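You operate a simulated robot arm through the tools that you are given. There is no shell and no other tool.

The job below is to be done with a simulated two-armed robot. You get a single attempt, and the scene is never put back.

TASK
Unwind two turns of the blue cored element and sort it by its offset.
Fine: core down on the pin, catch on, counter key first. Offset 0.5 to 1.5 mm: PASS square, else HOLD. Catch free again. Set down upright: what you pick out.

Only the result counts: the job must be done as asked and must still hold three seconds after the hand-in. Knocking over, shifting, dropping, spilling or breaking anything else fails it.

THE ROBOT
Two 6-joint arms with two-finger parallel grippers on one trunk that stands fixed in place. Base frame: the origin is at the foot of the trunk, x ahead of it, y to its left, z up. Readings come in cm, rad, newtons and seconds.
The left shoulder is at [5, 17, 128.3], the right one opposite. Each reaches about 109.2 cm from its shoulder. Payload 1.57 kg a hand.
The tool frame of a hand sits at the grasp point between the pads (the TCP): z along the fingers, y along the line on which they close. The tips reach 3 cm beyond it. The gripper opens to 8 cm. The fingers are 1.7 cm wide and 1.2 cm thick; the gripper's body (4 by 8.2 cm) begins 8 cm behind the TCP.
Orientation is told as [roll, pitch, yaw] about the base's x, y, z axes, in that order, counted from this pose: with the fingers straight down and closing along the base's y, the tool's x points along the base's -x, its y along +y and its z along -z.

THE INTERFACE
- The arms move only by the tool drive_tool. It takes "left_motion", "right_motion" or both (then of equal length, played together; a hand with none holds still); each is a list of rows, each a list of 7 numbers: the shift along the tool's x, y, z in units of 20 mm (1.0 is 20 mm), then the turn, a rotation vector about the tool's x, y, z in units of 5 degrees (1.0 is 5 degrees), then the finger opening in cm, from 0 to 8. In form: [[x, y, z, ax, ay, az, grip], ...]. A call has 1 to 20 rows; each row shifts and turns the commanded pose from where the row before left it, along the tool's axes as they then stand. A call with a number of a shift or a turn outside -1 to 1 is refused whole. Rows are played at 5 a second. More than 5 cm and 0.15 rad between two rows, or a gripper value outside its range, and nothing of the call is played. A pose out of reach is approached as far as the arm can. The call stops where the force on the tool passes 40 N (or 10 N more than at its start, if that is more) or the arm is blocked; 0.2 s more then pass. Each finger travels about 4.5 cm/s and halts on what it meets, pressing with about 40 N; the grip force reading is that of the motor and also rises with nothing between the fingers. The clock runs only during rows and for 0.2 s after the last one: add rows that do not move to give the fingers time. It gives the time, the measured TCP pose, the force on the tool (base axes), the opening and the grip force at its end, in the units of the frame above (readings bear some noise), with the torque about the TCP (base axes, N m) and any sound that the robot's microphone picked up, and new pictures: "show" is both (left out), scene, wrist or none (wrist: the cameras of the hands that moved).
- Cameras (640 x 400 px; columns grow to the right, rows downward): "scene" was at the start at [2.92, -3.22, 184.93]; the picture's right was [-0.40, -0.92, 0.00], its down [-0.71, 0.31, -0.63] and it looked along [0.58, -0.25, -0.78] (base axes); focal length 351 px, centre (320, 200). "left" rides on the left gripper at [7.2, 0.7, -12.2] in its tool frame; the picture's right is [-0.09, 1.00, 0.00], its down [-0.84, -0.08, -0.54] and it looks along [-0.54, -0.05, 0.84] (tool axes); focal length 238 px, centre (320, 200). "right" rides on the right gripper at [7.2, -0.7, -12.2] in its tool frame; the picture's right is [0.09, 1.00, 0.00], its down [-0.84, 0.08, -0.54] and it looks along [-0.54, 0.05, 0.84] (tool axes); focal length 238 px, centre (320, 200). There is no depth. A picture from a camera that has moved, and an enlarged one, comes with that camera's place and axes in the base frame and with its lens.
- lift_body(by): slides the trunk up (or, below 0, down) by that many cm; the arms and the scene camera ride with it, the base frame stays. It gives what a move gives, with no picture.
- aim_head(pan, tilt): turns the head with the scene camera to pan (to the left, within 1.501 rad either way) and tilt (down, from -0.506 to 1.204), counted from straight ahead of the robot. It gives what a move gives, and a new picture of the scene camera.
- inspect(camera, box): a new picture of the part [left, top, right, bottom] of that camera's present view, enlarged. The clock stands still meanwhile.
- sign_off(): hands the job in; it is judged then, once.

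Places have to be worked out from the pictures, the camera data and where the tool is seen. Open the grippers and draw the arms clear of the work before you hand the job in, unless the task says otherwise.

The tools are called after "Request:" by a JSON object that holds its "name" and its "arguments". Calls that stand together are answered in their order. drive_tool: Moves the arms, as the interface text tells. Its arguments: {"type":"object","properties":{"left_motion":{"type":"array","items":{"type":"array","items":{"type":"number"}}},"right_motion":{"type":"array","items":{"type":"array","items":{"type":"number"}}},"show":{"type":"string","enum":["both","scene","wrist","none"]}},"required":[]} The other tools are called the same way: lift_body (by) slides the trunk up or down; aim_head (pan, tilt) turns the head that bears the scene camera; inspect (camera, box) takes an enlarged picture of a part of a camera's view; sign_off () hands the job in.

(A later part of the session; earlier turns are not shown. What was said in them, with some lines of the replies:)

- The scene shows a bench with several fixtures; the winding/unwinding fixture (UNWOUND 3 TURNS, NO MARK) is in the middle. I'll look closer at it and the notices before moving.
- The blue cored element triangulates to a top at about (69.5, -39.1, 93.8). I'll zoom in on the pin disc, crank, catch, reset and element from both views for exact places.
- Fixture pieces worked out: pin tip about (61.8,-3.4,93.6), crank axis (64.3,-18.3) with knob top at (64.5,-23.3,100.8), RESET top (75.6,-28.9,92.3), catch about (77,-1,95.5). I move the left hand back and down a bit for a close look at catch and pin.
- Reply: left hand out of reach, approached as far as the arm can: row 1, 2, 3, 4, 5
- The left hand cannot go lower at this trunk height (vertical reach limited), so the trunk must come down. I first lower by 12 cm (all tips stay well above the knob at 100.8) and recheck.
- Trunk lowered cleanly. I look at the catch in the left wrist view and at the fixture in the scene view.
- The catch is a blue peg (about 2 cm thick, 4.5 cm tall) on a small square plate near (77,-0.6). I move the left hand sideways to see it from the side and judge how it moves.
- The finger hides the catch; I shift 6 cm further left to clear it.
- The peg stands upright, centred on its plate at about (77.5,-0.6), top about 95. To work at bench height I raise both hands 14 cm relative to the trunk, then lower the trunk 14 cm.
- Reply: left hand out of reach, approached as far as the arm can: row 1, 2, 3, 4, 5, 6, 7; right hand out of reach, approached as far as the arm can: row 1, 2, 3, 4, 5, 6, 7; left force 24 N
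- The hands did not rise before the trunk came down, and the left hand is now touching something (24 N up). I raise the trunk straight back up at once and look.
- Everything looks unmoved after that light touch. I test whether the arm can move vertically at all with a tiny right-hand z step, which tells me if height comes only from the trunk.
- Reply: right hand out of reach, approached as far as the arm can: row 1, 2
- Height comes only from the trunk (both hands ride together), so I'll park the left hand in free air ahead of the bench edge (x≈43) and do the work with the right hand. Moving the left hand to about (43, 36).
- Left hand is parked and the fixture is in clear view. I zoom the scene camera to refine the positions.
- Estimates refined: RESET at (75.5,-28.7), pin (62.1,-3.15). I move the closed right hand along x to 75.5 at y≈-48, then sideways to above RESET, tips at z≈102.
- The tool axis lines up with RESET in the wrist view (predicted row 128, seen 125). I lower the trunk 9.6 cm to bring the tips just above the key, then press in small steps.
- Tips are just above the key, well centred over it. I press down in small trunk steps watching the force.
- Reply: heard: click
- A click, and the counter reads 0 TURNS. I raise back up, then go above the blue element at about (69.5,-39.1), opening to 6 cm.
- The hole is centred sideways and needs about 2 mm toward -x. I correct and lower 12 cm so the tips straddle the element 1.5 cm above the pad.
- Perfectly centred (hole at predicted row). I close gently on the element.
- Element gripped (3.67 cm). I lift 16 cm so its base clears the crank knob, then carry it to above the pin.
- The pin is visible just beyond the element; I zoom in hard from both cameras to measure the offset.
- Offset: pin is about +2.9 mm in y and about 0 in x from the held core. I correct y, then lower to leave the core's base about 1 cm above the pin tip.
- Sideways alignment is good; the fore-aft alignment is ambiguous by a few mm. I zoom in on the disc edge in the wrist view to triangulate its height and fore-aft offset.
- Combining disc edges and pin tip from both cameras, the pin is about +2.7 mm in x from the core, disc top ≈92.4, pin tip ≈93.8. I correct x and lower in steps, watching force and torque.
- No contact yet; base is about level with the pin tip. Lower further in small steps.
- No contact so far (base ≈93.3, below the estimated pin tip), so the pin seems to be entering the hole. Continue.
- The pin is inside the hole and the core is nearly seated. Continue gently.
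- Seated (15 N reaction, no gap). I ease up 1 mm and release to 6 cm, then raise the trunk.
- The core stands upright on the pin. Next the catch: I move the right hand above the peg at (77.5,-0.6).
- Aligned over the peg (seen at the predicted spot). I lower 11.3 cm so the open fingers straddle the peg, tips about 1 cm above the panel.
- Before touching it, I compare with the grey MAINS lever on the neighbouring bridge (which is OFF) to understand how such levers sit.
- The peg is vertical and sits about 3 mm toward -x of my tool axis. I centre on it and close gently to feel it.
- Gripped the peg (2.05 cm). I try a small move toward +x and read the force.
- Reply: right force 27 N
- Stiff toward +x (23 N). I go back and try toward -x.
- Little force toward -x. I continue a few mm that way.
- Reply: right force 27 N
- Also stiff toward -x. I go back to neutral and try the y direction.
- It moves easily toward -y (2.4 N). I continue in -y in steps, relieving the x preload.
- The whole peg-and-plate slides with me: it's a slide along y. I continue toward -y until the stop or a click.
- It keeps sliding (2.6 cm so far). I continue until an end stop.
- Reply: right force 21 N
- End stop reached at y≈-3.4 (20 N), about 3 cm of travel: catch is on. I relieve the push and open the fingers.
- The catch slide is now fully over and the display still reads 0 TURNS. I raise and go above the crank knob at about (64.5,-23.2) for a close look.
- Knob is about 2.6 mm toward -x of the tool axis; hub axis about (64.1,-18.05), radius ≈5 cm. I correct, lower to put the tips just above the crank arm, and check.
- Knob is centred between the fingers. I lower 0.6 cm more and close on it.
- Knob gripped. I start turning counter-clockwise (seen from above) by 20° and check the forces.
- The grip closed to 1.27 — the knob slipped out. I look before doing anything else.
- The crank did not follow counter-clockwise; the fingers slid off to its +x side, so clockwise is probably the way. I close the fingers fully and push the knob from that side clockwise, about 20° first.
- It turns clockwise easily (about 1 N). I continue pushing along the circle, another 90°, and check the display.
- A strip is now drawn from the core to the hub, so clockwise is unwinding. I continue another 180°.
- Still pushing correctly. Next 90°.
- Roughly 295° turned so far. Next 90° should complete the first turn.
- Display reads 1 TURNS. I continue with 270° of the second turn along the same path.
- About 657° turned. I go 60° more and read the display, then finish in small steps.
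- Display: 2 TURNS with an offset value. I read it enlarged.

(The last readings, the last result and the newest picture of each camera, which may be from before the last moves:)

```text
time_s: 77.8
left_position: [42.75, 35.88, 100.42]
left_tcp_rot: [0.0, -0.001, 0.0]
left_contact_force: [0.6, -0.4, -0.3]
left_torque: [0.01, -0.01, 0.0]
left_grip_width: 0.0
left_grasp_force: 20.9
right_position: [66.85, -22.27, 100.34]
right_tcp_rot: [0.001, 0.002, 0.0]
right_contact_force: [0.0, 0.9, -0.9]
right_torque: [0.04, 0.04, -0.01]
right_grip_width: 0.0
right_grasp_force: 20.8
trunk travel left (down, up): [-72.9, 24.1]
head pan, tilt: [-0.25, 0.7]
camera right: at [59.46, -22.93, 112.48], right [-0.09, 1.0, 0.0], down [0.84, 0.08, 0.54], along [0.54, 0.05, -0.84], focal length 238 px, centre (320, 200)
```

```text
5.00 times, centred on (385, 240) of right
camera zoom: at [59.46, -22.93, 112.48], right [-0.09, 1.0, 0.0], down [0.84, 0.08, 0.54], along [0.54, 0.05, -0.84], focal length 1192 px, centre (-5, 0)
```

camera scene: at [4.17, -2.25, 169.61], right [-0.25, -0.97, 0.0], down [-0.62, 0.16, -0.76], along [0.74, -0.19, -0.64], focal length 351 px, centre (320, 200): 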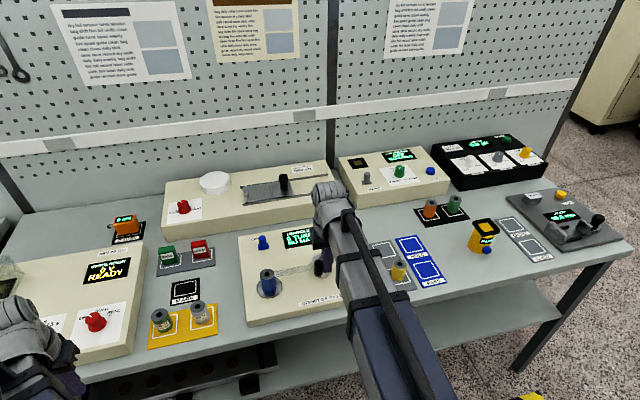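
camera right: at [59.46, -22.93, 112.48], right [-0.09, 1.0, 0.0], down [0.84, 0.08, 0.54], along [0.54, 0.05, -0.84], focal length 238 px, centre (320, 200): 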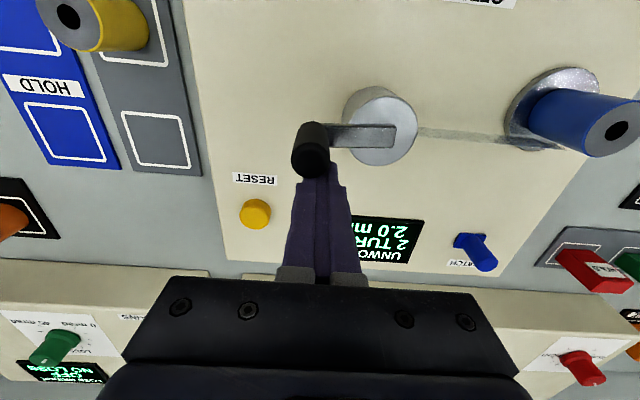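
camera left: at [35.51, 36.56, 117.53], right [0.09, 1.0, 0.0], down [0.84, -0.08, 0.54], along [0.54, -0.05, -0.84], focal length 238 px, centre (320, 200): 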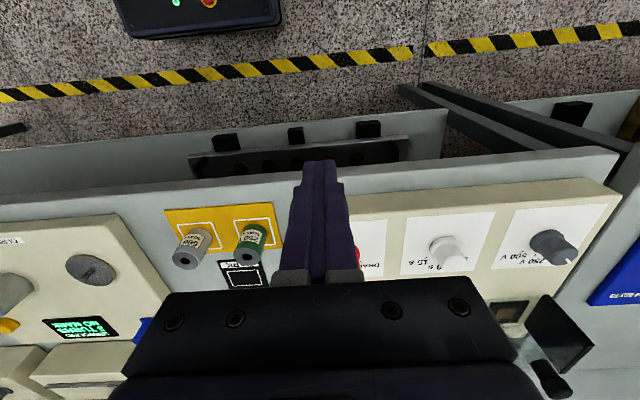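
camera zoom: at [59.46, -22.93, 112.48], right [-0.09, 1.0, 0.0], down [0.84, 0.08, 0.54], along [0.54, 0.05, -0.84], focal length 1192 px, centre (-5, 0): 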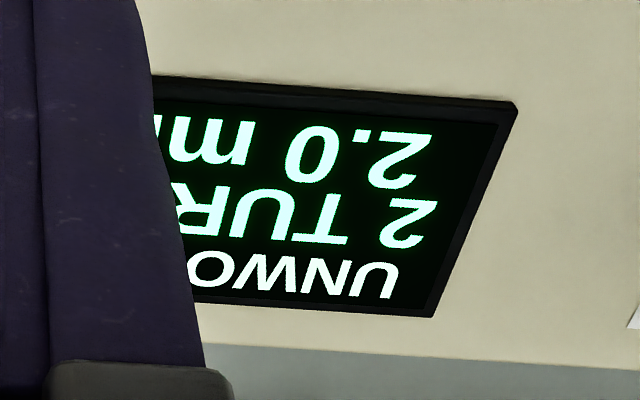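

Offset reads 2.0 mm, outside 0.5–1.5, so the element goes to HOLD. I back off the knob, raise, and go back to the catch (now at about (77.1,-3.4)).

Request:
{"name": "drive_tool", "arguments": {"right_motion": [[-0.15, 0, 0, 0, 0, 0, 0]], "show": "none"}}

Request:
{"name": "lift_body", "arguments": {"by": 7.5}}

Request:
{"name": "drive_tool", "arguments": {"right_motion": [[-0.5, 0.9425, 0, 0, 0, 0, 0], [-0.5, 0.9425, 0, 0, 0, 0, 0], [-0.5, 0.9425, 0, 0, 0, 0, 1], [-0.5, 0.9425, 0, 0, 0, 0, 2], [-0.5, 0.9425, 0, 0, 0, 0, 3], [-0.5, 0.9425, 0, 0, 0, 0, 4], [-0.5, 0.9425, 0, 0, 0, 0, 5], [-0.5, 0.9425, 0, 0, 0, 0, 5], [-0.5, 0.9425, 0, 0, 0, 0, 5], [-0.5, 0.9425, 0, 0, 0, 0, 5], [0, 0, 0, 0, 0, 0, 5]], "show": "both"}}

Request:
{"name": "inspect", "arguments": {"camera": "right", "box": [240, 60, 400, 220]}}

```text
time_s: 78.2
left_position: [42.84, 35.89, 100.4]
left_tcp_rot: [0.0, 0.0, 0.002]
left_contact_force: [0.2, 0.6, 0.2]
left_torque: [-0.03, 0.01, 0.01]
left_grip_width: 0.0
left_grasp_force: 21.2
right_position: [67.14, -22.38, 100.42]
right_tcp_rot: [-0.001, -0.001, -0.002]
right_contact_force: [0.8, 0.6, -0.4]
right_torque: [0.0, 0.02, -0.03]
right_grip_width: 0.02
right_grasp_force: 21.2
trunk travel left (down, up): [-72.9, 24.1]
head pan, tilt: [-0.25, 0.7]
```

```text
time_s: 79.3
left_position: [42.79, 35.95, 107.93]
left_tcp_rot: [0.001, -0.001, 0.0]
left_contact_force: [0.1, 0.0, -0.5]
left_torque: [0.05, 0.0, 0.0]
left_grip_width: 0.0
left_grasp_force: 21.9
right_position: [67.01, -22.33, 107.92]
right_tcp_rot: [0.0, 0.0, 0.0]
right_contact_force: [0.4, -0.2, 0.2]
right_torque: [0.02, 0.02, 0.0]
right_grip_width: 0.0
right_grasp_force: 21.2
trunk travel left (down, up): [-80.4, 16.6]
head pan, tilt: [-0.25, 0.7]
```

```text
time_s: 81.7
left_position: [42.85, 35.85, 107.97]
left_tcp_rot: [-0.002, 0.0, 0.001]
left_contact_force: [-0.4, -0.4, -0.1]
left_torque: [-0.04, 0.04, 0.02]
left_grip_width: 0.01
left_grasp_force: 21.5
right_position: [77.12, -3.22, 107.95]
right_tcp_rot: [-0.001, 0.0, 0.0]
right_contact_force: [-0.5, -0.3, 0.4]
right_torque: [0.0, 0.01, 0.01]
right_grip_width: 4.99
right_grasp_force: 0.1
trunk travel left (down, up): [-80.4, 16.6]
head pan, tilt: [-0.25, 0.7]
camera scene: at [4.15, -2.29, 177.11], right [-0.25, -0.97, 0.0], down [-0.62, 0.16, -0.77], along [0.74, -0.19, -0.64], focal length 351 px, centre (320, 200)
camera right: at [69.8, -3.85, 119.98], right [-0.09, 1.0, 0.0], down [0.84, 0.08, 0.54], along [0.54, 0.05, -0.84], focal length 238 px, centre (320, 200)
```

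scene: 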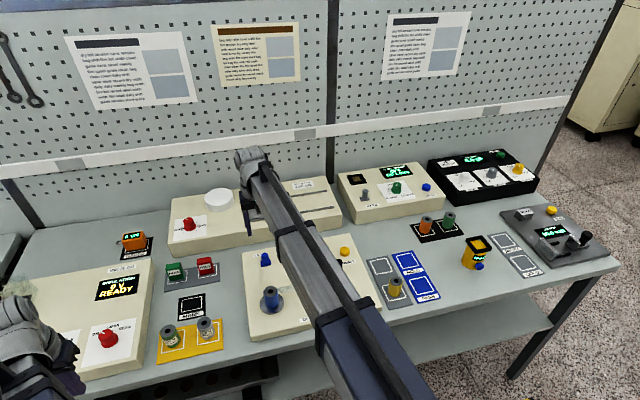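
right: 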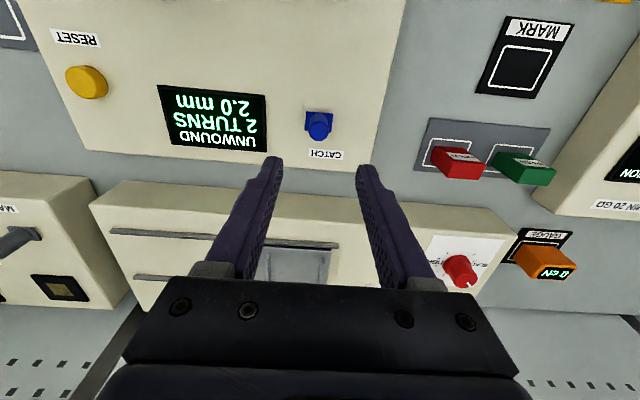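

```text
2.50 times, centred on (320, 140) of right
camera zoom: at [69.8, -3.85, 119.98], right [-0.09, 1.0, 0.0], down [0.84, 0.08, 0.54], along [0.54, 0.05, -0.84], focal length 596 px, centre (320, 350)
```

zoom: 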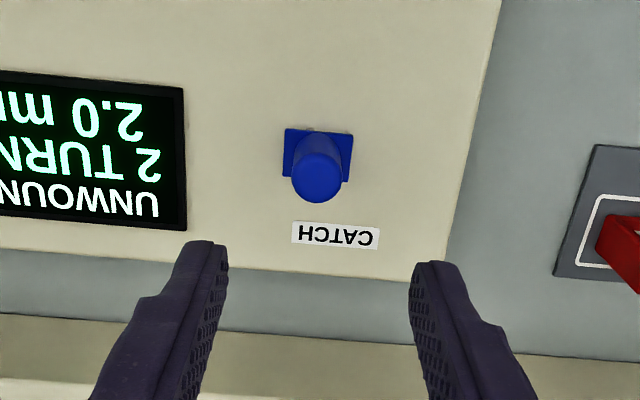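

Aligned with the catch. I lower, grip the peg, and slide it back toward +y.

Request:
{"name": "lift_body", "arguments": {"by": -12.3}}

Request:
{"name": "drive_tool", "arguments": {"right_motion": [[0, 0, 0, 0, 0, 0, 4], [0, 0, 0, 0, 0, 0, 3], [0, 0, 0, 0, 0, 0, 2], [0, 0, 0, 0, 0, 0, 1.5], [0, 0, 0, 0, 0, 0, 1.5]], "show": "wrist"}}

Request:
{"name": "drive_tool", "arguments": {"right_motion": [[0, 0.1, 0, 0, 0, 0, 1.5], [0, 0.15, 0, 0, 0, 0, 1.5], [0, 0.15, 0, 0, 0, 0, 1.5], [0, 0.15, 0, 0, 0, 0, 1.5], [0, 0.15, 0, 0, 0, 0, 1.5], [0, 0.15, 0, 0, 0, 0, 1.5], [0, 0.15, 0, 0, 0, 0, 1.5], [0, 0.15, 0, 0, 0, 0, 1.5]], "show": "none"}}

```text
time_s: 83.2
left_position: [42.85, 35.84, 95.65]
left_tcp_rot: [0.0, -0.001, -0.002]
left_contact_force: [-0.4, 0.4, 0.2]
left_torque: [-0.02, -0.01, 0.0]
left_grip_width: 0.01
left_grasp_force: 20.9
right_position: [77.12, -3.26, 95.62]
right_tcp_rot: [0.0, 0.001, 0.0]
right_contact_force: [-0.6, 0.2, 0.2]
right_torque: [0.01, 0.0, 0.0]
right_grip_width: 5.0
right_grasp_force: 0.0
trunk travel left (down, up): [-68.1, 28.9]
head pan, tilt: [-0.25, 0.7]
```

```text
time_s: 84.4
left_position: [42.87, 35.91, 95.59]
left_tcp_rot: [0.0, 0.001, 0.002]
left_contact_force: [-0.1, 0.2, 0.3]
left_torque: [0.0, -0.01, -0.02]
left_grip_width: 0.02
left_grasp_force: 21.7
right_position: [77.11, -3.33, 95.6]
right_tcp_rot: [0.0, 0.002, 0.002]
right_contact_force: [-0.3, -2.4, -0.8]
right_torque: [-0.08, 0.0, -0.01]
right_grip_width: 2.03
right_grasp_force: 32.2
trunk travel left (down, up): [-68.1, 28.9]
head pan, tilt: [-0.25, 0.7]
camera right: at [69.81, -3.87, 107.68], right [-0.09, 1.0, 0.0], down [0.84, 0.08, 0.54], along [0.54, 0.05, -0.84], focal length 238 px, centre (320, 200)
```

right: 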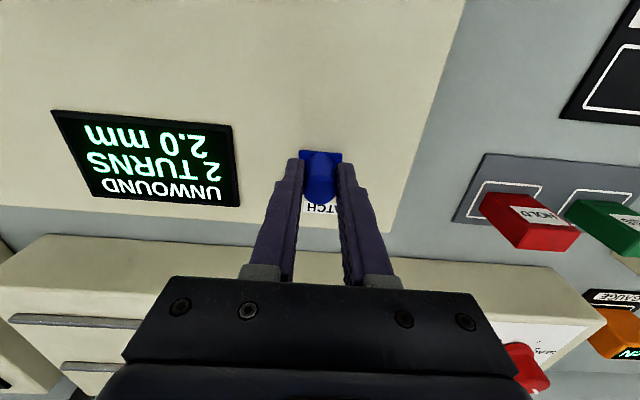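

```text
time_s: 86.2
left_position: [42.85, 35.92, 95.57]
left_tcp_rot: [0.0, -0.001, 0.0]
left_contact_force: [-0.7, -0.6, -0.1]
left_torque: [-0.01, 0.02, -0.02]
left_grip_width: 0.0
left_grasp_force: 21.1
right_position: [77.15, -0.84, 95.53]
right_tcp_rot: [-0.001, -0.002, 0.0]
right_contact_force: [-3.9, 1.2, -2.6]
right_torque: [0.02, -0.05, -0.01]
right_grip_width: 2.06
right_grasp_force: 33.2
trunk travel left (down, up): [-68.1, 28.9]
head pan, tilt: [-0.25, 0.7]
```

The catch slides freely back; y≈-0.84 now. I go on to the end stop.

Request:
{"name": "drive_tool", "arguments": {"right_motion": [[0, 0.1, 0, 0, 0, 0, 1.5], [0, 0.1, 0, 0, 0, 0, 1.5], [0, 0.08, 0, 0, 0, 0, 1.5]], "show": "none"}}

```text
time_s: 87.0
left_position: [42.95, 35.84, 95.65]
left_tcp_rot: [0.001, 0.001, 0.0]
left_contact_force: [-0.8, -0.2, 0.9]
left_torque: [0.02, -0.01, -0.01]
left_grip_width: 0.01
left_grasp_force: 21.2
right_position: [77.13, -0.62, 95.68]
right_tcp_rot: [-0.001, 0.0, 0.001]
right_contact_force: [-0.3, -1.8, -1.3]
right_torque: [-0.04, 0.22, 0.01]
right_grip_width: 2.02
right_grasp_force: 34.0
trunk travel left (down, up): [-68.1, 28.9]
head pan, tilt: [-0.25, 0.7]
```

Request:
{"name": "drive_tool", "arguments": {"right_motion": [[0, 0.1, 0, 0, 0, 0, 1.5], [0, 0.1, 0, 0, 0, 0, 1.5]], "show": "wrist"}}

```text
time_s: 87.6
left_position: [42.84, 35.67, 95.74]
left_tcp_rot: [0.001, 0.001, 0.001]
left_contact_force: [-1.0, -0.6, -0.5]
left_torque: [0.0, -0.01, 0.0]
left_grip_width: 0.0
left_grasp_force: 21.1
right_position: [77.16, -0.49, 95.59]
right_tcp_rot: [-0.006, 0.0, -0.004]
right_contact_force: [-3.7, -18.2, -4.3]
right_torque: [-0.57, -0.19, -0.07]
right_grip_width: 2.01
right_grasp_force: 34.2
trunk travel left (down, up): [-68.1, 28.9]
head pan, tilt: [-0.25, 0.7]
camera right: at [69.81, -0.97, 107.68], right [-0.09, 1.0, 0.0], down [0.84, 0.08, 0.54], along [0.54, 0.05, -0.84], focal length 238 px, centre (320, 200)
```

right: 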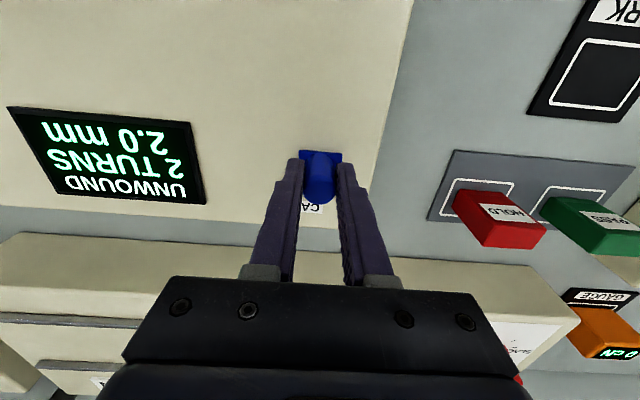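

End stop reached at the original place (18 N): catch is free. I relieve, open, raise, and return above the core.

Request:
{"name": "drive_tool", "arguments": {"right_motion": [[0, -0.1, 0, 0, 0, 0, 1.5], [0, 0, 0, 0, 0, 0, 3], [0, 0, 0, 0, 0, 0, 5], [0, 0, 0, 0, 0, 0, 5]], "show": "wrist"}}

Request:
{"name": "lift_body", "arguments": {"by": 12}}

Request:
{"name": "drive_tool", "arguments": {"right_motion": [[0.925, -0.165, 0, 0, 0, 0, 6], [0.925, -0.165, 0, 0, 0, 0, 6], [0.925, -0.165, 0, 0, 0, 0, 6], [0.925, -0.165, 0, 0, 0, 0, 6], [0.925, -0.165, 0, 0, 0, 0, 6], [0.925, -0.165, 0, 0, 0, 0, 6], [0.925, -0.165, 0, 0, 0, 0, 6], [0.925, -0.165, 0, 0, 0, 0, 6], [0, 0, 0, 0, 0, 0, 6]], "show": "both"}}

Request:
{"name": "inspect", "arguments": {"camera": "right", "box": [240, 60, 400, 220]}}

```text
time_s: 88.6
left_position: [42.81, 35.92, 95.65]
left_tcp_rot: [0.0, -0.001, -0.001]
left_contact_force: [0.0, 0.3, -1.0]
left_torque: [0.04, 0.0, -0.01]
left_grip_width: 0.0
left_grasp_force: 22.1
right_position: [77.09, -0.11, 95.58]
right_tcp_rot: [-0.002, 0.0, 0.0]
right_contact_force: [-0.9, -0.5, 0.4]
right_torque: [-0.01, -0.01, 0.01]
right_grip_width: 4.99
right_grasp_force: 0.0
trunk travel left (down, up): [-68.1, 28.9]
head pan, tilt: [-0.25, 0.7]
camera right: at [69.82, -0.72, 107.67], right [-0.09, 1.0, 0.0], down [0.84, 0.08, 0.54], along [0.54, 0.05, -0.84], focal length 238 px, centre (320, 200)
```

right: 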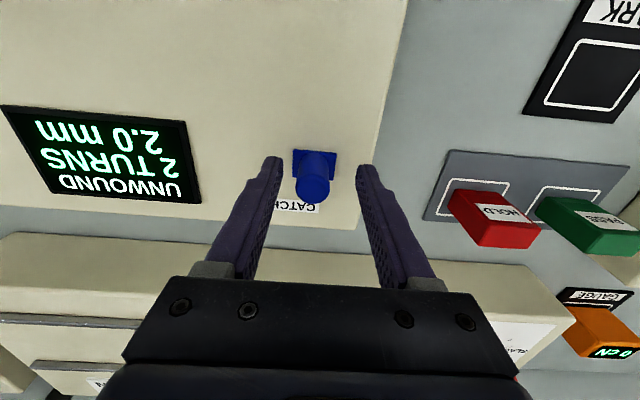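

```text
time_s: 90.1
left_position: [42.79, 35.95, 107.58]
left_tcp_rot: [-0.001, 0.0, -0.001]
left_contact_force: [-0.3, 0.3, 0.5]
left_torque: [0.0, 0.02, 0.0]
left_grip_width: 0.01
left_grasp_force: 21.3
right_position: [77.1, -0.09, 107.64]
right_tcp_rot: [0.002, 0.001, 0.0]
right_contact_force: [0.1, 0.1, -0.2]
right_torque: [-0.03, -0.03, 0.02]
right_grip_width: 5.0
right_grasp_force: 0.0
trunk travel left (down, up): [-80.1, 16.9]
head pan, tilt: [-0.25, 0.7]
```

```text
time_s: 92.1
left_position: [42.84, 35.93, 107.5]
left_tcp_rot: [-0.001, 0.001, 0.001]
left_contact_force: [0.5, -0.3, -0.1]
left_torque: [0.01, 0.01, -0.01]
left_grip_width: 0.0
left_grasp_force: 21.7
right_position: [62.28, -3.02, 107.67]
right_tcp_rot: [0.001, -0.002, 0.003]
right_contact_force: [0.2, -0.3, -0.9]
right_torque: [-0.01, -0.01, 0.0]
right_grip_width: 6.0
right_grasp_force: 0.1
trunk travel left (down, up): [-80.1, 16.9]
head pan, tilt: [-0.25, 0.7]
camera scene: at [4.2, -2.25, 176.8], right [-0.25, -0.97, 0.0], down [-0.62, 0.16, -0.76], along [0.74, -0.19, -0.64], focal length 351 px, centre (320, 200)
camera right: at [54.92, -3.6, 119.66], right [-0.09, 1.0, 0.0], down [0.84, 0.08, 0.54], along [0.54, 0.05, -0.84], focal length 238 px, centre (320, 200)
```

scene: 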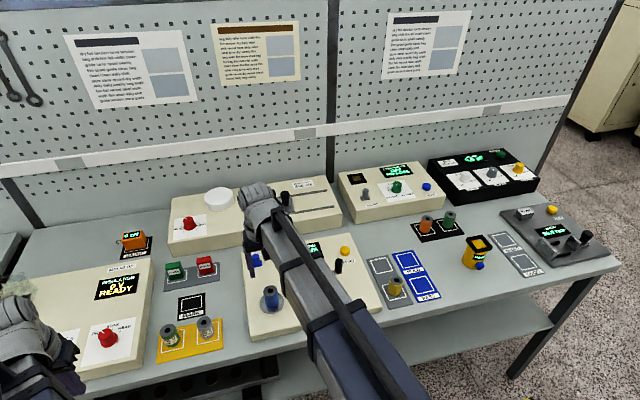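
right: 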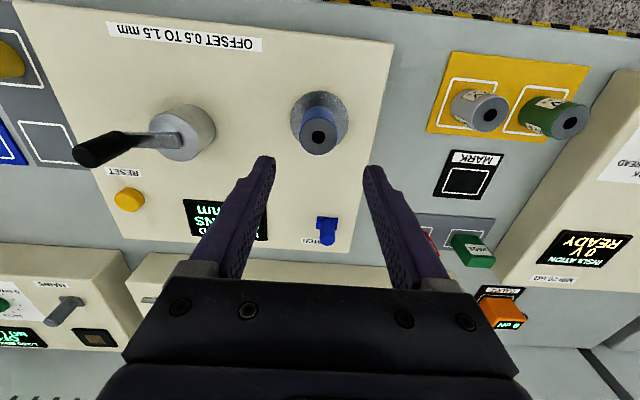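

```text
2.50 times, centred on (320, 140) of right
camera zoom: at [54.92, -3.6, 119.66], right [-0.09, 1.0, 0.0], down [0.84, 0.08, 0.54], along [0.54, 0.05, -0.84], focal length 596 px, centre (320, 350)
```

zoom: 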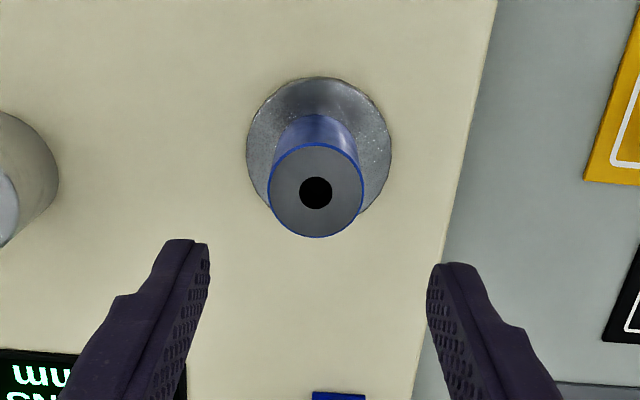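

The catch looks free (label visible as before) and the core is aligned. I correct 1.5 mm in y, lower and grip the core.

Request:
{"name": "drive_tool", "arguments": {"right_motion": [[-0.03, -0.07, 0, 0, 0, 0, 6]], "show": "none"}}

Request:
{"name": "lift_body", "arguments": {"by": -10.7}}

Request:
{"name": "drive_tool", "arguments": {"right_motion": [[0, 0, 0, 0, 0, 0, 5], [0, 0, 0, 0, 0, 0, 4], [0, 0, 0, 0, 0, 0, 3.2], [0, 0, 0, 0, 0, 0, 3.2], [0, 0, 0, 0, 0, 0, 3.2]], "show": "wrist"}}

```text
time_s: 92.5
left_position: [42.88, 36.07, 107.6]
left_tcp_rot: [0.0, -0.001, 0.0]
left_contact_force: [0.6, -0.6, -0.8]
left_torque: [-0.01, 0.01, -0.02]
left_grip_width: 0.0
left_grasp_force: 21.6
right_position: [62.3, -3.1, 107.72]
right_tcp_rot: [0.0, -0.002, 0.001]
right_contact_force: [-0.4, 0.4, 0.4]
right_torque: [0.01, -0.03, -0.03]
right_grip_width: 6.03
right_grasp_force: 0.1
trunk travel left (down, up): [-80.1, 16.9]
head pan, tilt: [-0.25, 0.7]
```

```text
time_s: 93.9
left_position: [42.89, 35.85, 97.03]
left_tcp_rot: [-0.002, -0.001, 0.001]
left_contact_force: [0.0, 0.3, 0.3]
left_torque: [-0.02, 0.01, 0.0]
left_grip_width: 0.0
left_grasp_force: 21.2
right_position: [62.31, -3.08, 97.01]
right_tcp_rot: [0.001, 0.0, 0.0]
right_contact_force: [-0.8, -0.9, -0.6]
right_torque: [0.0, -0.02, 0.0]
right_grip_width: 6.0
right_grasp_force: 0.0
trunk travel left (down, up): [-69.4, 27.6]
head pan, tilt: [-0.25, 0.7]
```

```text
time_s: 95.1
left_position: [42.72, 35.96, 96.93]
left_tcp_rot: [-0.001, 0.001, 0.0]
left_contact_force: [0.7, 0.9, 0.0]
left_torque: [-0.03, 0.01, -0.02]
left_grip_width: 0.0
left_grasp_force: 21.1
right_position: [62.26, -3.23, 96.98]
right_tcp_rot: [-0.001, 0.0, 0.002]
right_contact_force: [0.3, 1.2, -0.5]
right_torque: [0.02, 0.0, 0.02]
right_grip_width: 3.61
right_grasp_force: 38.4
trunk travel left (down, up): [-69.4, 27.6]
head pan, tilt: [-0.25, 0.7]
camera right: at [55.02, -3.75, 108.98], right [-0.09, 1.0, 0.0], down [0.84, 0.08, 0.54], along [0.54, 0.05, -0.84], focal length 238 px, centre (320, 200)
```

right: 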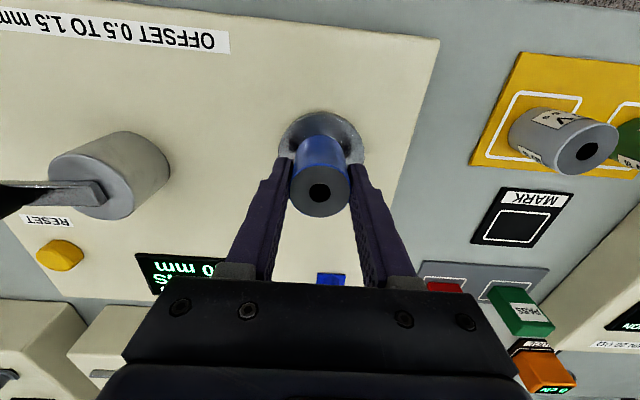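

Core gripped (3.61 cm). I lift 13.5 cm straight off the pin and carry it toward the HOLD square near (69.2,-48).

Request:
{"name": "lift_body", "arguments": {"by": 13.5}}

Request:
{"name": "drive_tool", "arguments": {"right_motion": [[-0.15, -0.975, 0, 0, 0, 0, 3.2], [-0.15, -0.975, 0, 0, 0, 0, 3.2], [-0.15, -0.975, 0, 0, 0, 0, 3.2], [-0.15, -0.975, 0, 0, 0, 0, 3.2], [-0.15, -0.975, 0, 0, 0, 0, 3.2], [-0.15, -0.975, 0, 0, 0, 0, 3.2], [-0.15, -0.975, 0, 0, 0, 0, 3.2], [-0.15, -0.975, 0, 0, 0, 0, 3.2], [-0.15, -0.975, 0, 0, 0, 0, 3.2], [-0.15, -0.975, 0, 0, 0, 0, 3.2], [-0.15, -0.975, 0, 0, 0, 0, 3.2], [-0.15, -0.975, 0, 0, 0, 0, 3.2]], "show": "both"}}

```text
time_s: 96.8
left_position: [42.86, 35.87, 110.32]
left_tcp_rot: [-0.001, -0.001, 0.0]
left_contact_force: [-0.5, -0.1, 0.4]
left_torque: [0.02, -0.04, 0.0]
left_grip_width: 0.0
left_grasp_force: 21.5
right_position: [62.34, -3.19, 110.44]
right_tcp_rot: [-0.002, -0.002, 0.001]
right_contact_force: [-0.3, 0.0, 0.0]
right_torque: [-0.03, 0.02, -0.01]
right_grip_width: 3.64
right_grasp_force: 39.8
trunk travel left (down, up): [-82.9, 14.1]
head pan, tilt: [-0.25, 0.7]
```

```text
time_s: 99.3
left_position: [42.88, 35.86, 110.46]
left_tcp_rot: [0.0, -0.002, 0.002]
left_contact_force: [-0.2, -0.1, 0.3]
left_torque: [-0.02, 0.02, -0.02]
left_grip_width: 0.0
left_grasp_force: 21.0
right_position: [66.16, -26.54, 110.39]
right_tcp_rot: [0.0, 0.0, 0.001]
right_contact_force: [-0.9, -0.1, -0.3]
right_torque: [0.01, -0.02, 0.01]
right_grip_width: 3.63
right_grasp_force: 39.9
trunk travel left (down, up): [-82.9, 14.1]
head pan, tilt: [-0.25, 0.7]
camera scene: at [4.19, -2.31, 179.6], right [-0.25, -0.97, 0.0], down [-0.62, 0.16, -0.76], along [0.74, -0.19, -0.64], focal length 351 px, centre (320, 200)
camera right: at [58.77, -27.12, 122.46], right [-0.09, 1.0, 0.0], down [0.84, 0.08, 0.54], along [0.54, 0.05, -0.84], focal length 238 px, centre (320, 200)
```

scene: 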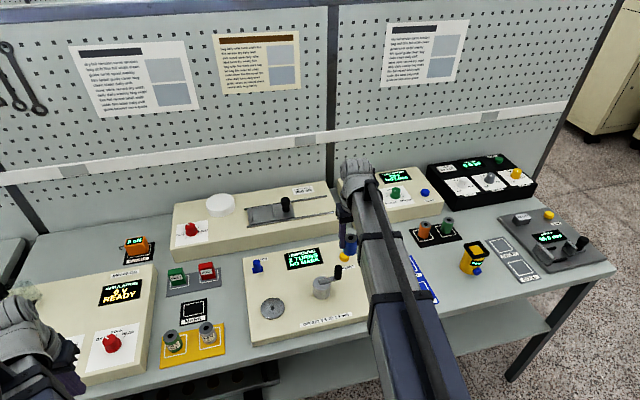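
right: 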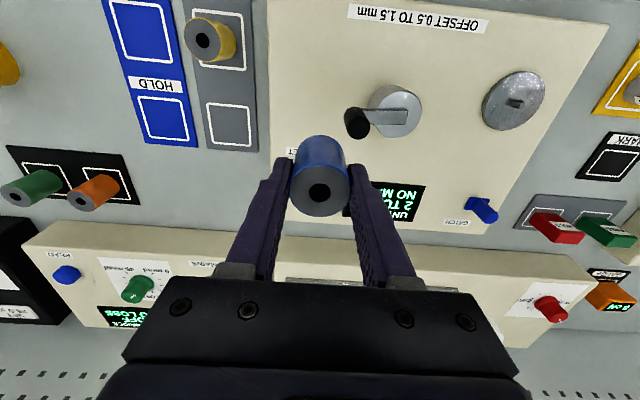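

On track. I carry on to above the HOLD square (the far blue square, its label on the near side).

Request:
{"name": "drive_tool", "arguments": {"right_motion": [[-0.141, -0.975, 0, 0, 0, 0, 3.2], [-0.141, -0.975, 0, 0, 0, 0, 3.2], [-0.141, -0.975, 0, 0, 0, 0, 3.2], [-0.141, -0.975, 0, 0, 0, 0, 3.2], [-0.141, -0.975, 0, 0, 0, 0, 3.2], [-0.141, -0.975, 0, 0, 0, 0, 3.2], [-0.141, -0.975, 0, 0, 0, 0, 3.2], [-0.141, -0.975, 0, 0, 0, 0, 3.2], [-0.141, -0.975, 0, 0, 0, 0, 3.2], [-0.141, -0.975, 0, 0, 0, 0, 3.2], [-0.141, -0.975, 0, 0, 0, 0, 3.2], [0, 0, 0, 0, 0, 0, 3.2]], "show": "both"}}

Request:
{"name": "inspect", "arguments": {"camera": "right", "box": [240, 60, 400, 220]}}

```text
time_s: 102.0
left_position: [42.77, 35.86, 110.44]
left_tcp_rot: [-0.001, -0.001, -0.002]
left_contact_force: [0.2, -0.6, -0.1]
left_torque: [0.0, 0.0, -0.02]
left_grip_width: 0.0
left_grasp_force: 21.3
right_position: [69.0, -48.06, 110.39]
right_tcp_rot: [-0.002, 0.0, 0.0]
right_contact_force: [0.1, 0.7, -0.5]
right_torque: [-0.04, -0.05, 0.02]
right_grip_width: 3.62
right_grasp_force: 40.4
right hand out of reach, approached as far as the arm can: row 9
trunk travel left (down, up): [-82.9, 14.1]
head pan, tilt: [-0.25, 0.7]
camera scene: at [4.17, -2.24, 179.61], right [-0.25, -0.97, 0.0], down [-0.62, 0.16, -0.76], along [0.74, -0.19, -0.64], focal length 351 px, centre (320, 200)
camera right: at [61.71, -48.63, 122.48], right [-0.09, 1.0, 0.0], down [0.84, 0.08, 0.54], along [0.54, 0.05, -0.84], focal length 238 px, centre (320, 200)
```

scene: 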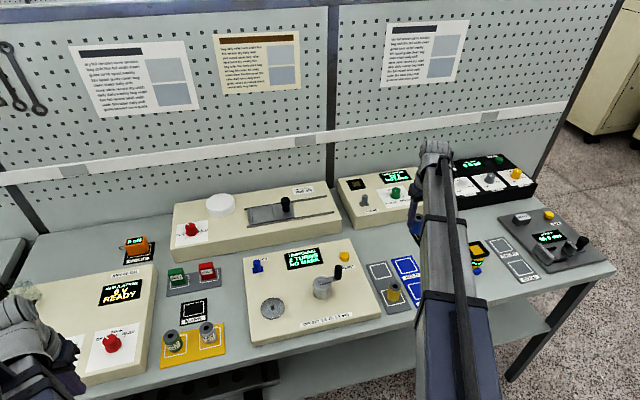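
right: 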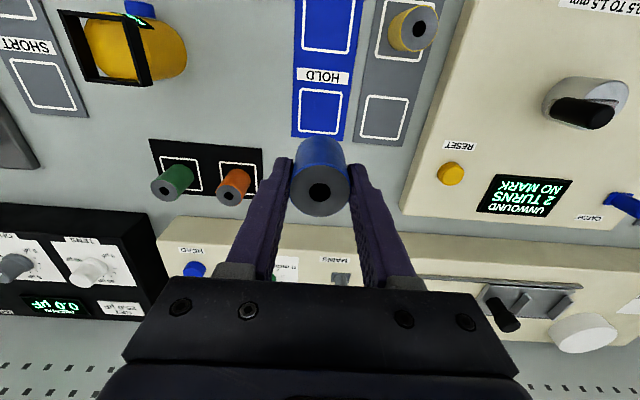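

```text
2.50 times, centred on (320, 140) of right
camera zoom: at [61.71, -48.63, 122.48], right [-0.09, 1.0, 0.0], down [0.84, 0.08, 0.54], along [0.54, 0.05, -0.84], focal length 596 px, centre (320, 350)
```

zoom: 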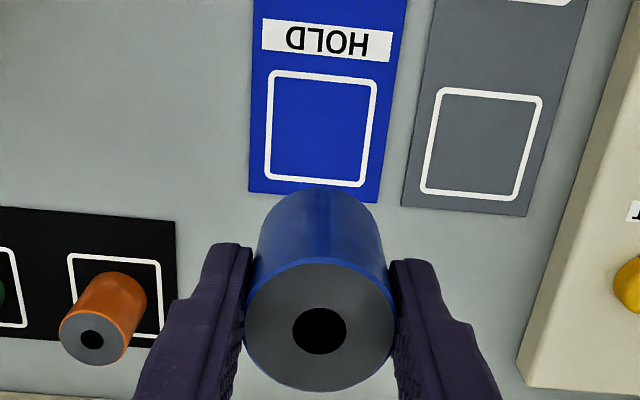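

HOLD square is centred under the core within 3 mm; I shift +2.5 mm in x and lower most of the way.

Request:
{"name": "drive_tool", "arguments": {"right_motion": [[-0.13, 0.02, 0, 0, 0, 0, 3.2], [0, 0, 0, 0, 0, 0, 3.2]], "show": "none"}}

Request:
{"name": "lift_body", "arguments": {"by": -15.5}}

Request:
{"name": "inspect", "arguments": {"camera": "right", "box": [220, 80, 420, 240]}}

Request:
{"name": "inspect", "arguments": {"camera": "scene", "box": [360, 230, 460, 310]}}

```text
time_s: 102.5
left_position: [42.83, 35.84, 110.43]
left_tcp_rot: [-0.001, 0.001, 0.0]
left_contact_force: [-0.1, -0.5, 0.3]
left_torque: [0.02, -0.01, 0.02]
left_grip_width: 0.0
left_grasp_force: 20.9
right_position: [69.25, -47.99, 110.48]
right_tcp_rot: [0.0, 0.0, 0.0]
right_contact_force: [-0.5, -0.4, -0.3]
right_torque: [-0.02, 0.0, 0.02]
right_grip_width: 3.64
right_grasp_force: 39.4
trunk travel left (down, up): [-82.9, 14.1]
head pan, tilt: [-0.25, 0.7]
```

```text
time_s: 104.3
left_position: [42.81, 36.01, 94.9]
left_tcp_rot: [-0.001, 0.0, 0.0]
left_contact_force: [0.1, -0.2, 0.1]
left_torque: [-0.02, -0.01, -0.01]
left_grip_width: 0.0
left_grasp_force: 21.4
right_position: [69.28, -47.99, 94.99]
right_tcp_rot: [0.001, 0.0, 0.0]
right_contact_force: [0.3, -0.5, -0.5]
right_torque: [-0.03, 0.0, -0.02]
right_grip_width: 3.66
right_grasp_force: 39.4
trunk travel left (down, up): [-67.4, 29.6]
head pan, tilt: [-0.25, 0.7]
```

```text
2.50 times, centred on (320, 160) of right
camera zoom: at [61.92, -48.6, 106.98], right [-0.09, 1.0, 0.0], down [0.84, 0.08, 0.54], along [0.54, 0.05, -0.84], focal length 596 px, centre (320, 300)
```

zoom: 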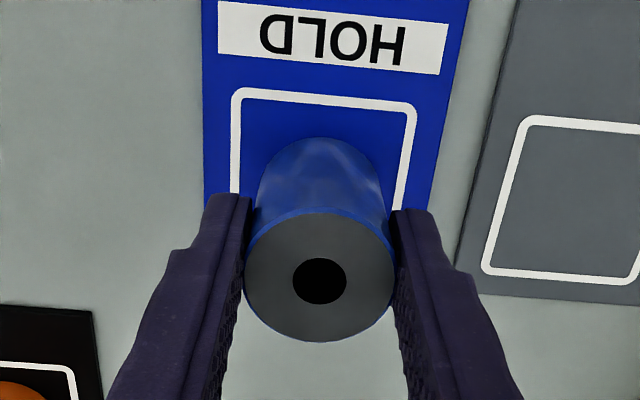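

```text
5.00 times, centred on (410, 270) of scene
camera zoom: at [4.16, -2.27, 164.11], right [-0.25, -0.97, 0.0], down [-0.62, 0.16, -0.76], along [0.74, -0.19, -0.64], focal length 1755 px, centre (-130, -150)
```

zoom: 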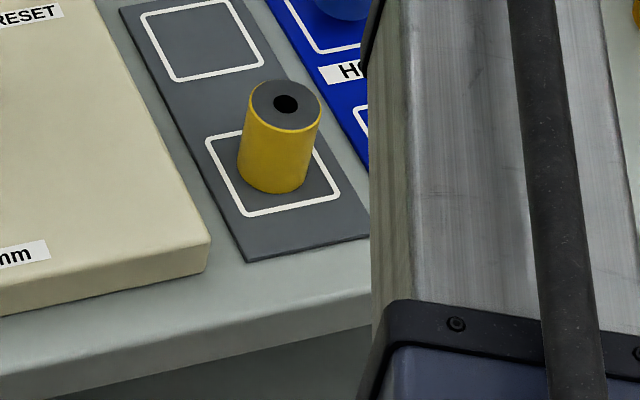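

About 1.4 cm left to the pad. I lower in small steps until contact.

Request:
{"name": "lift_body", "arguments": {"by": -1.1}}

Request:
{"name": "lift_body", "arguments": {"by": -0.25}}

Request:
{"name": "lift_body", "arguments": {"by": -0.15}}

```text
time_s: 104.9
left_position: [42.76, 35.85, 93.82]
left_tcp_rot: [-0.001, 0.0, -0.001]
left_contact_force: [0.2, -0.1, 0.2]
left_torque: [-0.01, 0.02, -0.01]
left_grip_width: 0.0
left_grasp_force: 21.2
right_position: [69.26, -47.96, 93.9]
right_tcp_rot: [0.0, 0.0, 0.002]
right_contact_force: [0.3, 0.4, -0.3]
right_torque: [0.02, 0.01, 0.03]
right_grip_width: 3.63
right_grasp_force: 40.1
trunk travel left (down, up): [-66.3, 30.7]
head pan, tilt: [-0.25, 0.7]
```

```text
time_s: 105.5
left_position: [42.87, 36.02, 93.57]
left_tcp_rot: [0.001, -0.002, -0.001]
left_contact_force: [-0.3, -0.5, 0.0]
left_torque: [-0.01, 0.01, 0.01]
left_grip_width: 0.03
left_grasp_force: 21.4
right_position: [69.18, -47.88, 93.58]
right_tcp_rot: [0.0, 0.001, 0.0]
right_contact_force: [0.1, -0.1, 4.9]
right_torque: [-0.01, 0.01, -0.02]
right_grip_width: 3.65
right_grasp_force: 39.9
trunk travel left (down, up): [-66.1, 30.9]
head pan, tilt: [-0.25, 0.7]
```

```text
time_s: 106.0
left_position: [42.76, 35.98, 93.51]
left_tcp_rot: [-0.002, -0.002, 0.0]
left_contact_force: [-0.1, 0.5, -1.2]
left_torque: [0.01, 0.0, 0.0]
left_grip_width: 0.02
left_grasp_force: 21.3
right_position: [69.16, -47.8, 93.65]
right_tcp_rot: [-0.003, -0.004, -0.002]
right_contact_force: [7.5, -4.6, 27.4]
right_torque: [-0.04, -0.1, -0.06]
right_grip_width: 3.66
right_grasp_force: 39.8
trunk travel left (down, up): [-65.9, 31.1]
head pan, tilt: [-0.25, 0.7]
```

Touched down (27 N). I ease back up 1.5 mm to unload, release, then raise.

Request:
{"name": "lift_body", "arguments": {"by": 0.15}}

Request:
{"name": "drive_tool", "arguments": {"right_motion": [[0, 0, 0, 0, 0, 0, 3.8], [0, 0, 0, 0, 0, 0, 4.2], [0, 0, 0, 0, 0, 0, 5], [0, 0, 0, 0, 0, 0, 6], [0, 0, 0, 0, 0, 0, 6]], "show": "wrist"}}

Request:
{"name": "lift_body", "arguments": {"by": 14}}

Request:
{"name": "inspect", "arguments": {"camera": "right", "box": [220, 60, 420, 220]}}

```text
time_s: 106.5
left_position: [42.8, 35.91, 93.56]
left_tcp_rot: [0.001, -0.001, -0.001]
left_contact_force: [-0.2, 0.7, -0.4]
left_torque: [-0.01, -0.02, 0.02]
left_grip_width: 0.01
left_grasp_force: 21.5
right_position: [69.14, -47.83, 93.51]
right_tcp_rot: [0.001, -0.001, -0.001]
right_contact_force: [2.5, -1.1, 8.6]
right_torque: [-0.06, -0.2, -0.03]
right_grip_width: 3.64
right_grasp_force: 40.1
trunk travel left (down, up): [-66.1, 30.9]
head pan, tilt: [-0.25, 0.7]
```

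```text
time_s: 107.7
left_position: [42.84, 35.83, 93.55]
left_tcp_rot: [0.0, 0.001, 0.001]
left_contact_force: [-0.2, 0.7, 1.0]
left_torque: [0.03, -0.05, 0.02]
left_grip_width: 0.0
left_grasp_force: 21.2
right_position: [69.26, -47.91, 93.66]
right_tcp_rot: [0.0, -0.001, 0.0]
right_contact_force: [0.2, 0.9, 0.0]
right_torque: [-0.03, -0.01, 0.03]
right_grip_width: 6.01
right_grasp_force: 0.1
trunk travel left (down, up): [-66.1, 30.9]
head pan, tilt: [-0.25, 0.7]
camera right: at [61.92, -48.6, 105.62], right [-0.09, 1.0, 0.0], down [0.84, 0.08, 0.54], along [0.54, 0.05, -0.84], focal length 238 px, centre (320, 200)
```

right: 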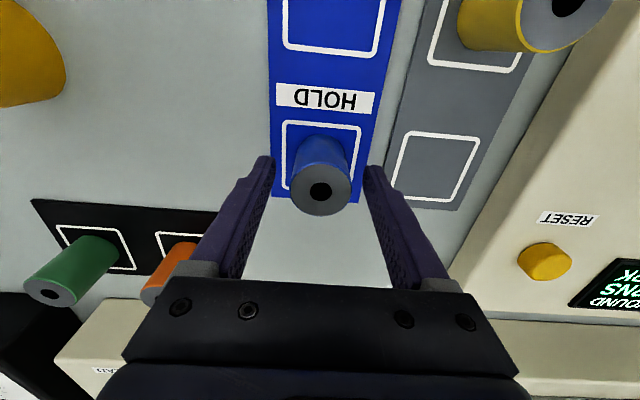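

```text
time_s: 109.3
left_position: [42.84, 35.89, 107.63]
left_tcp_rot: [0.0, -0.001, 0.0]
left_contact_force: [-1.0, -0.1, 0.6]
left_torque: [0.0, -0.02, 0.0]
left_grip_width: 0.0
left_grasp_force: 21.0
right_position: [69.3, -47.95, 107.58]
right_tcp_rot: [0.0, 0.002, 0.0]
right_contact_force: [-0.8, 0.1, 0.5]
right_torque: [-0.01, -0.01, -0.03]
right_grip_width: 5.97
right_grasp_force: 0.1
trunk travel left (down, up): [-80.1, 16.9]
head pan, tilt: [-0.25, 0.7]
```

```text
2.50 times, centred on (320, 140) of right
camera zoom: at [61.93, -48.6, 119.61], right [-0.09, 1.0, 0.0], down [0.84, 0.08, 0.54], along [0.54, 0.05, -0.84], focal length 596 px, centre (320, 350)
```

zoom: 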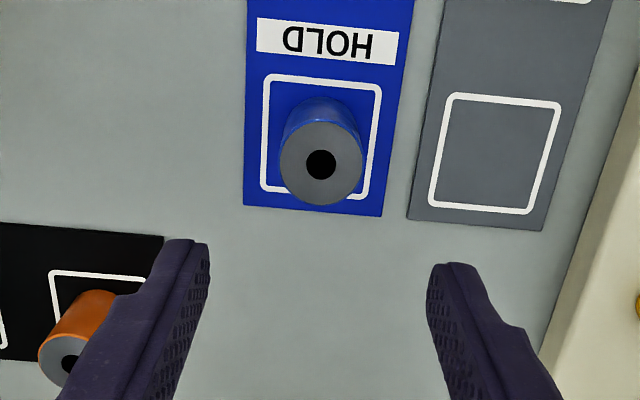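

The element stands upright inside the HOLD square. I draw the right arm back in front of the bench and open both grippers.

Request:
{"name": "drive_tool", "arguments": {"left_motion": [[0, 0, 0, 0, 0, 0, 1], [0, 0, 0, 0, 0, 0, 2], [0, 0, 0, 0, 0, 0, 3], [0, 0, 0, 0, 0, 0, 4], [0, 0, 0, 0, 0, 0, 5], [0, 0, 0, 0, 0, 0, 6], [0, 0, 0, 0, 0, 0, 7], [0, 0, 0, 0, 0, 0, 8], [0, 0, 0, 0, 0, 0, 8], [0, 0, 0, 0, 0, 0, 8], [0, 0, 0, 0, 0, 0, 8], [0, 0, 0, 0, 0, 0, 8], [0, 0, 0, 0, 0, 0, 8]], "right_motion": [[0.95, 0, 0, 0, 0, 0, 6], [0.95, 0, 0, 0, 0, 0, 6], [0.95, 0, 0, 0, 0, 0, 6], [0.95, 0, 0, 0, 0, 0, 6], [0.95, 0, 0, 0, 0, 0, 6], [0.95, 0, 0, 0, 0, 0, 6], [0.95, 0, 0, 0, 0, 0, 6], [0.95, 0, 0, 0, 0, 0, 7], [0.95, 0, 0, 0, 0, 0, 8], [0.95, 0, 0, 0, 0, 0, 8], [0.95, 0, 0, 0, 0, 0, 8], [0.95, 0, 0, 0, 0, 0, 8], [0.95, 0, 0, 0, 0, 0, 8]], "show": "both"}}

Request:
{"name": "inspect", "arguments": {"camera": "scene", "box": [230, 220, 450, 350]}}

Request:
{"name": "inspect", "arguments": {"camera": "scene", "box": [240, 240, 290, 280]}}

Request:
{"name": "inspect", "arguments": {"camera": "scene", "box": [360, 240, 450, 310]}}

```text
time_s: 112.1
left_position: [42.77, 35.94, 107.5]
left_tcp_rot: [-0.001, 0.0, 0.0]
left_contact_force: [-0.2, -0.1, 0.1]
left_torque: [-0.03, 0.02, 0.02]
left_grip_width: 7.98
left_grasp_force: 0.0
right_position: [44.38, -47.61, 107.6]
right_tcp_rot: [0.0, -0.001, 0.002]
right_contact_force: [-0.3, 0.1, -0.8]
right_torque: [-0.01, 0.04, -0.03]
right_grip_width: 8.02
right_grasp_force: 0.1
trunk travel left (down, up): [-80.1, 16.9]
head pan, tilt: [-0.25, 0.7]
camera scene: at [4.13, -2.26, 176.76], right [-0.25, -0.97, 0.0], down [-0.62, 0.16, -0.77], along [0.74, -0.19, -0.64], focal length 351 px, centre (320, 200)
camera right: at [37.06, -48.36, 119.64], right [-0.09, 1.0, 0.0], down [0.84, 0.08, 0.54], along [0.54, 0.05, -0.84], focal length 238 px, centre (320, 200)
camera left: at [35.54, 36.55, 119.83], right [0.09, 1.0, 0.0], down [0.84, -0.08, 0.54], along [0.54, -0.05, -0.84], focal length 238 px, centre (320, 200)
```

scene: 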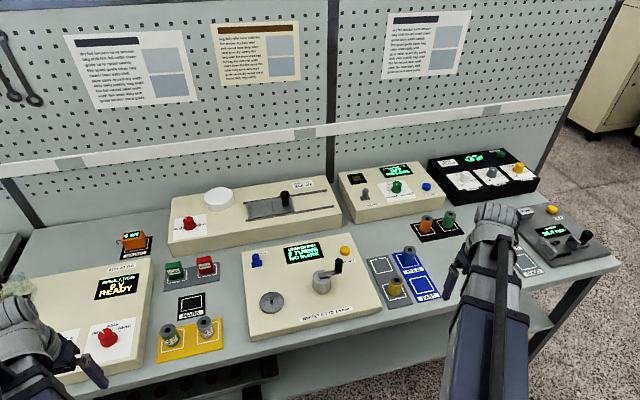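
right: 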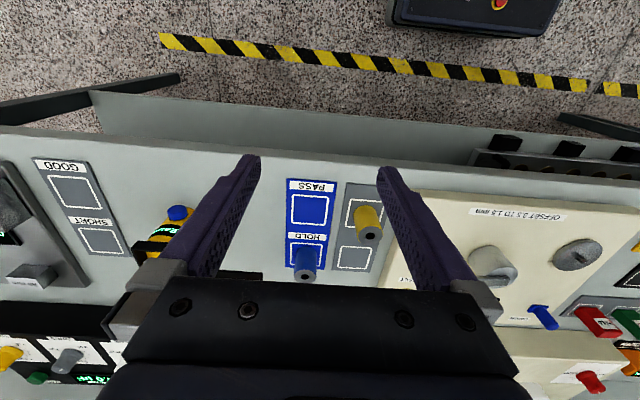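
left: 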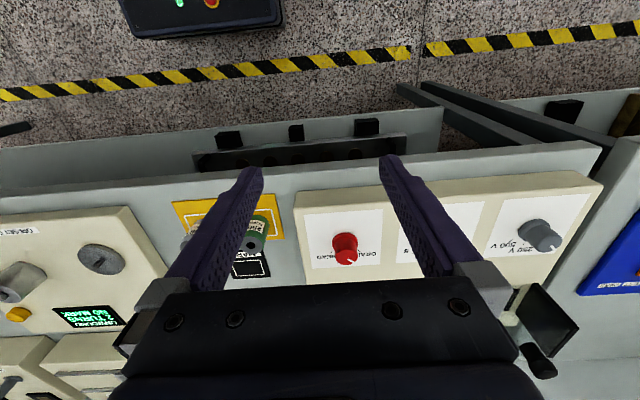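

```text
2.91 times, centred on (340, 285) of scene
camera zoom: at [4.13, -2.26, 176.76], right [-0.25, -0.97, 0.0], down [-0.62, 0.16, -0.77], along [0.74, -0.19, -0.64], focal length 1021 px, centre (262, -47)
```

zoom: 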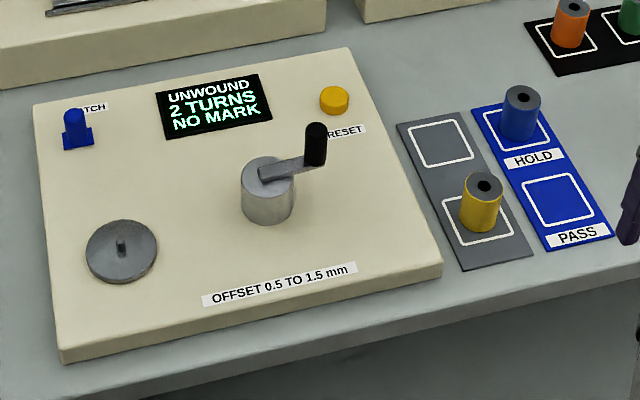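

```text
10.00 times, centred on (265, 260) of scene
camera zoom: at [4.13, -2.26, 176.76], right [-0.25, -0.97, 0.0], down [-0.62, 0.16, -0.77], along [0.74, -0.19, -0.64], focal length 3509 px, centre (870, -400)
```

zoom: 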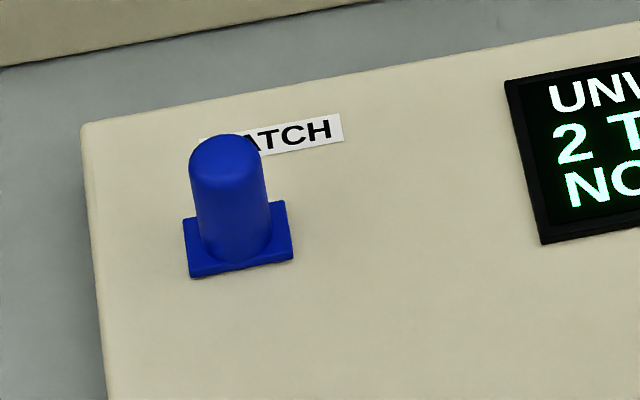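

```text
5.71 times, centred on (405, 275) of scene
camera zoom: at [4.13, -2.26, 176.76], right [-0.25, -0.97, 0.0], down [-0.62, 0.16, -0.77], along [0.74, -0.19, -0.64], focal length 2005 px, centre (-166, -229)
```

zoom: 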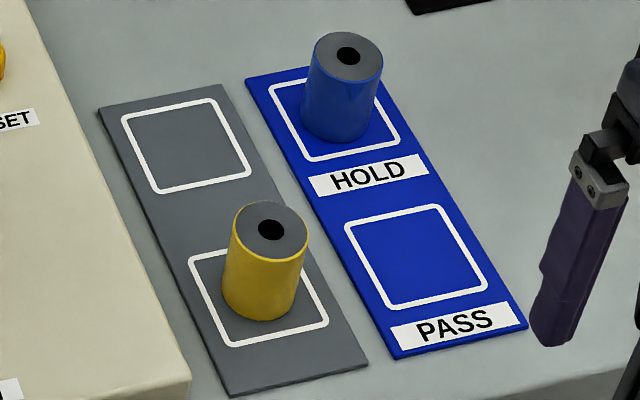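

The blue element is upright in HOLD (2.0 mm is out of range). The catch is back in its free position, nothing else has moved, the arms are clear and the grippers open, so I hand in.

Request:
{"name": "sign_off", "arguments": {}}

```text
The job is handed in.
```

The blue cored element read an offset of 2.0 mm at two turns, which is outside 0.5–1.5 mm. I set it upright in the HOLD square and handed the job in; the judging result has not come back.

- **Order of work:** I pressed RESET first (counter at 0), then put the core on the pin, slid the catch on and cranked two turns. After the reading I slid the catch back to its starting end stop and moved the element to HOLD.
- **Crank direction:** My first try was counter-clockwise; the crank did not move and the fingers slipped off the knob. Clockwise turned easily and counted up as unwinding.
- **Unplanned touch:** Early on, lowering the trunk pressed the left hand onto something on the bench, with about 24 N on the hand. I raised it straight away, and comparing pictures from before and after showed nothing shifted.

Both grippers are open and the arms are clear of the bench.
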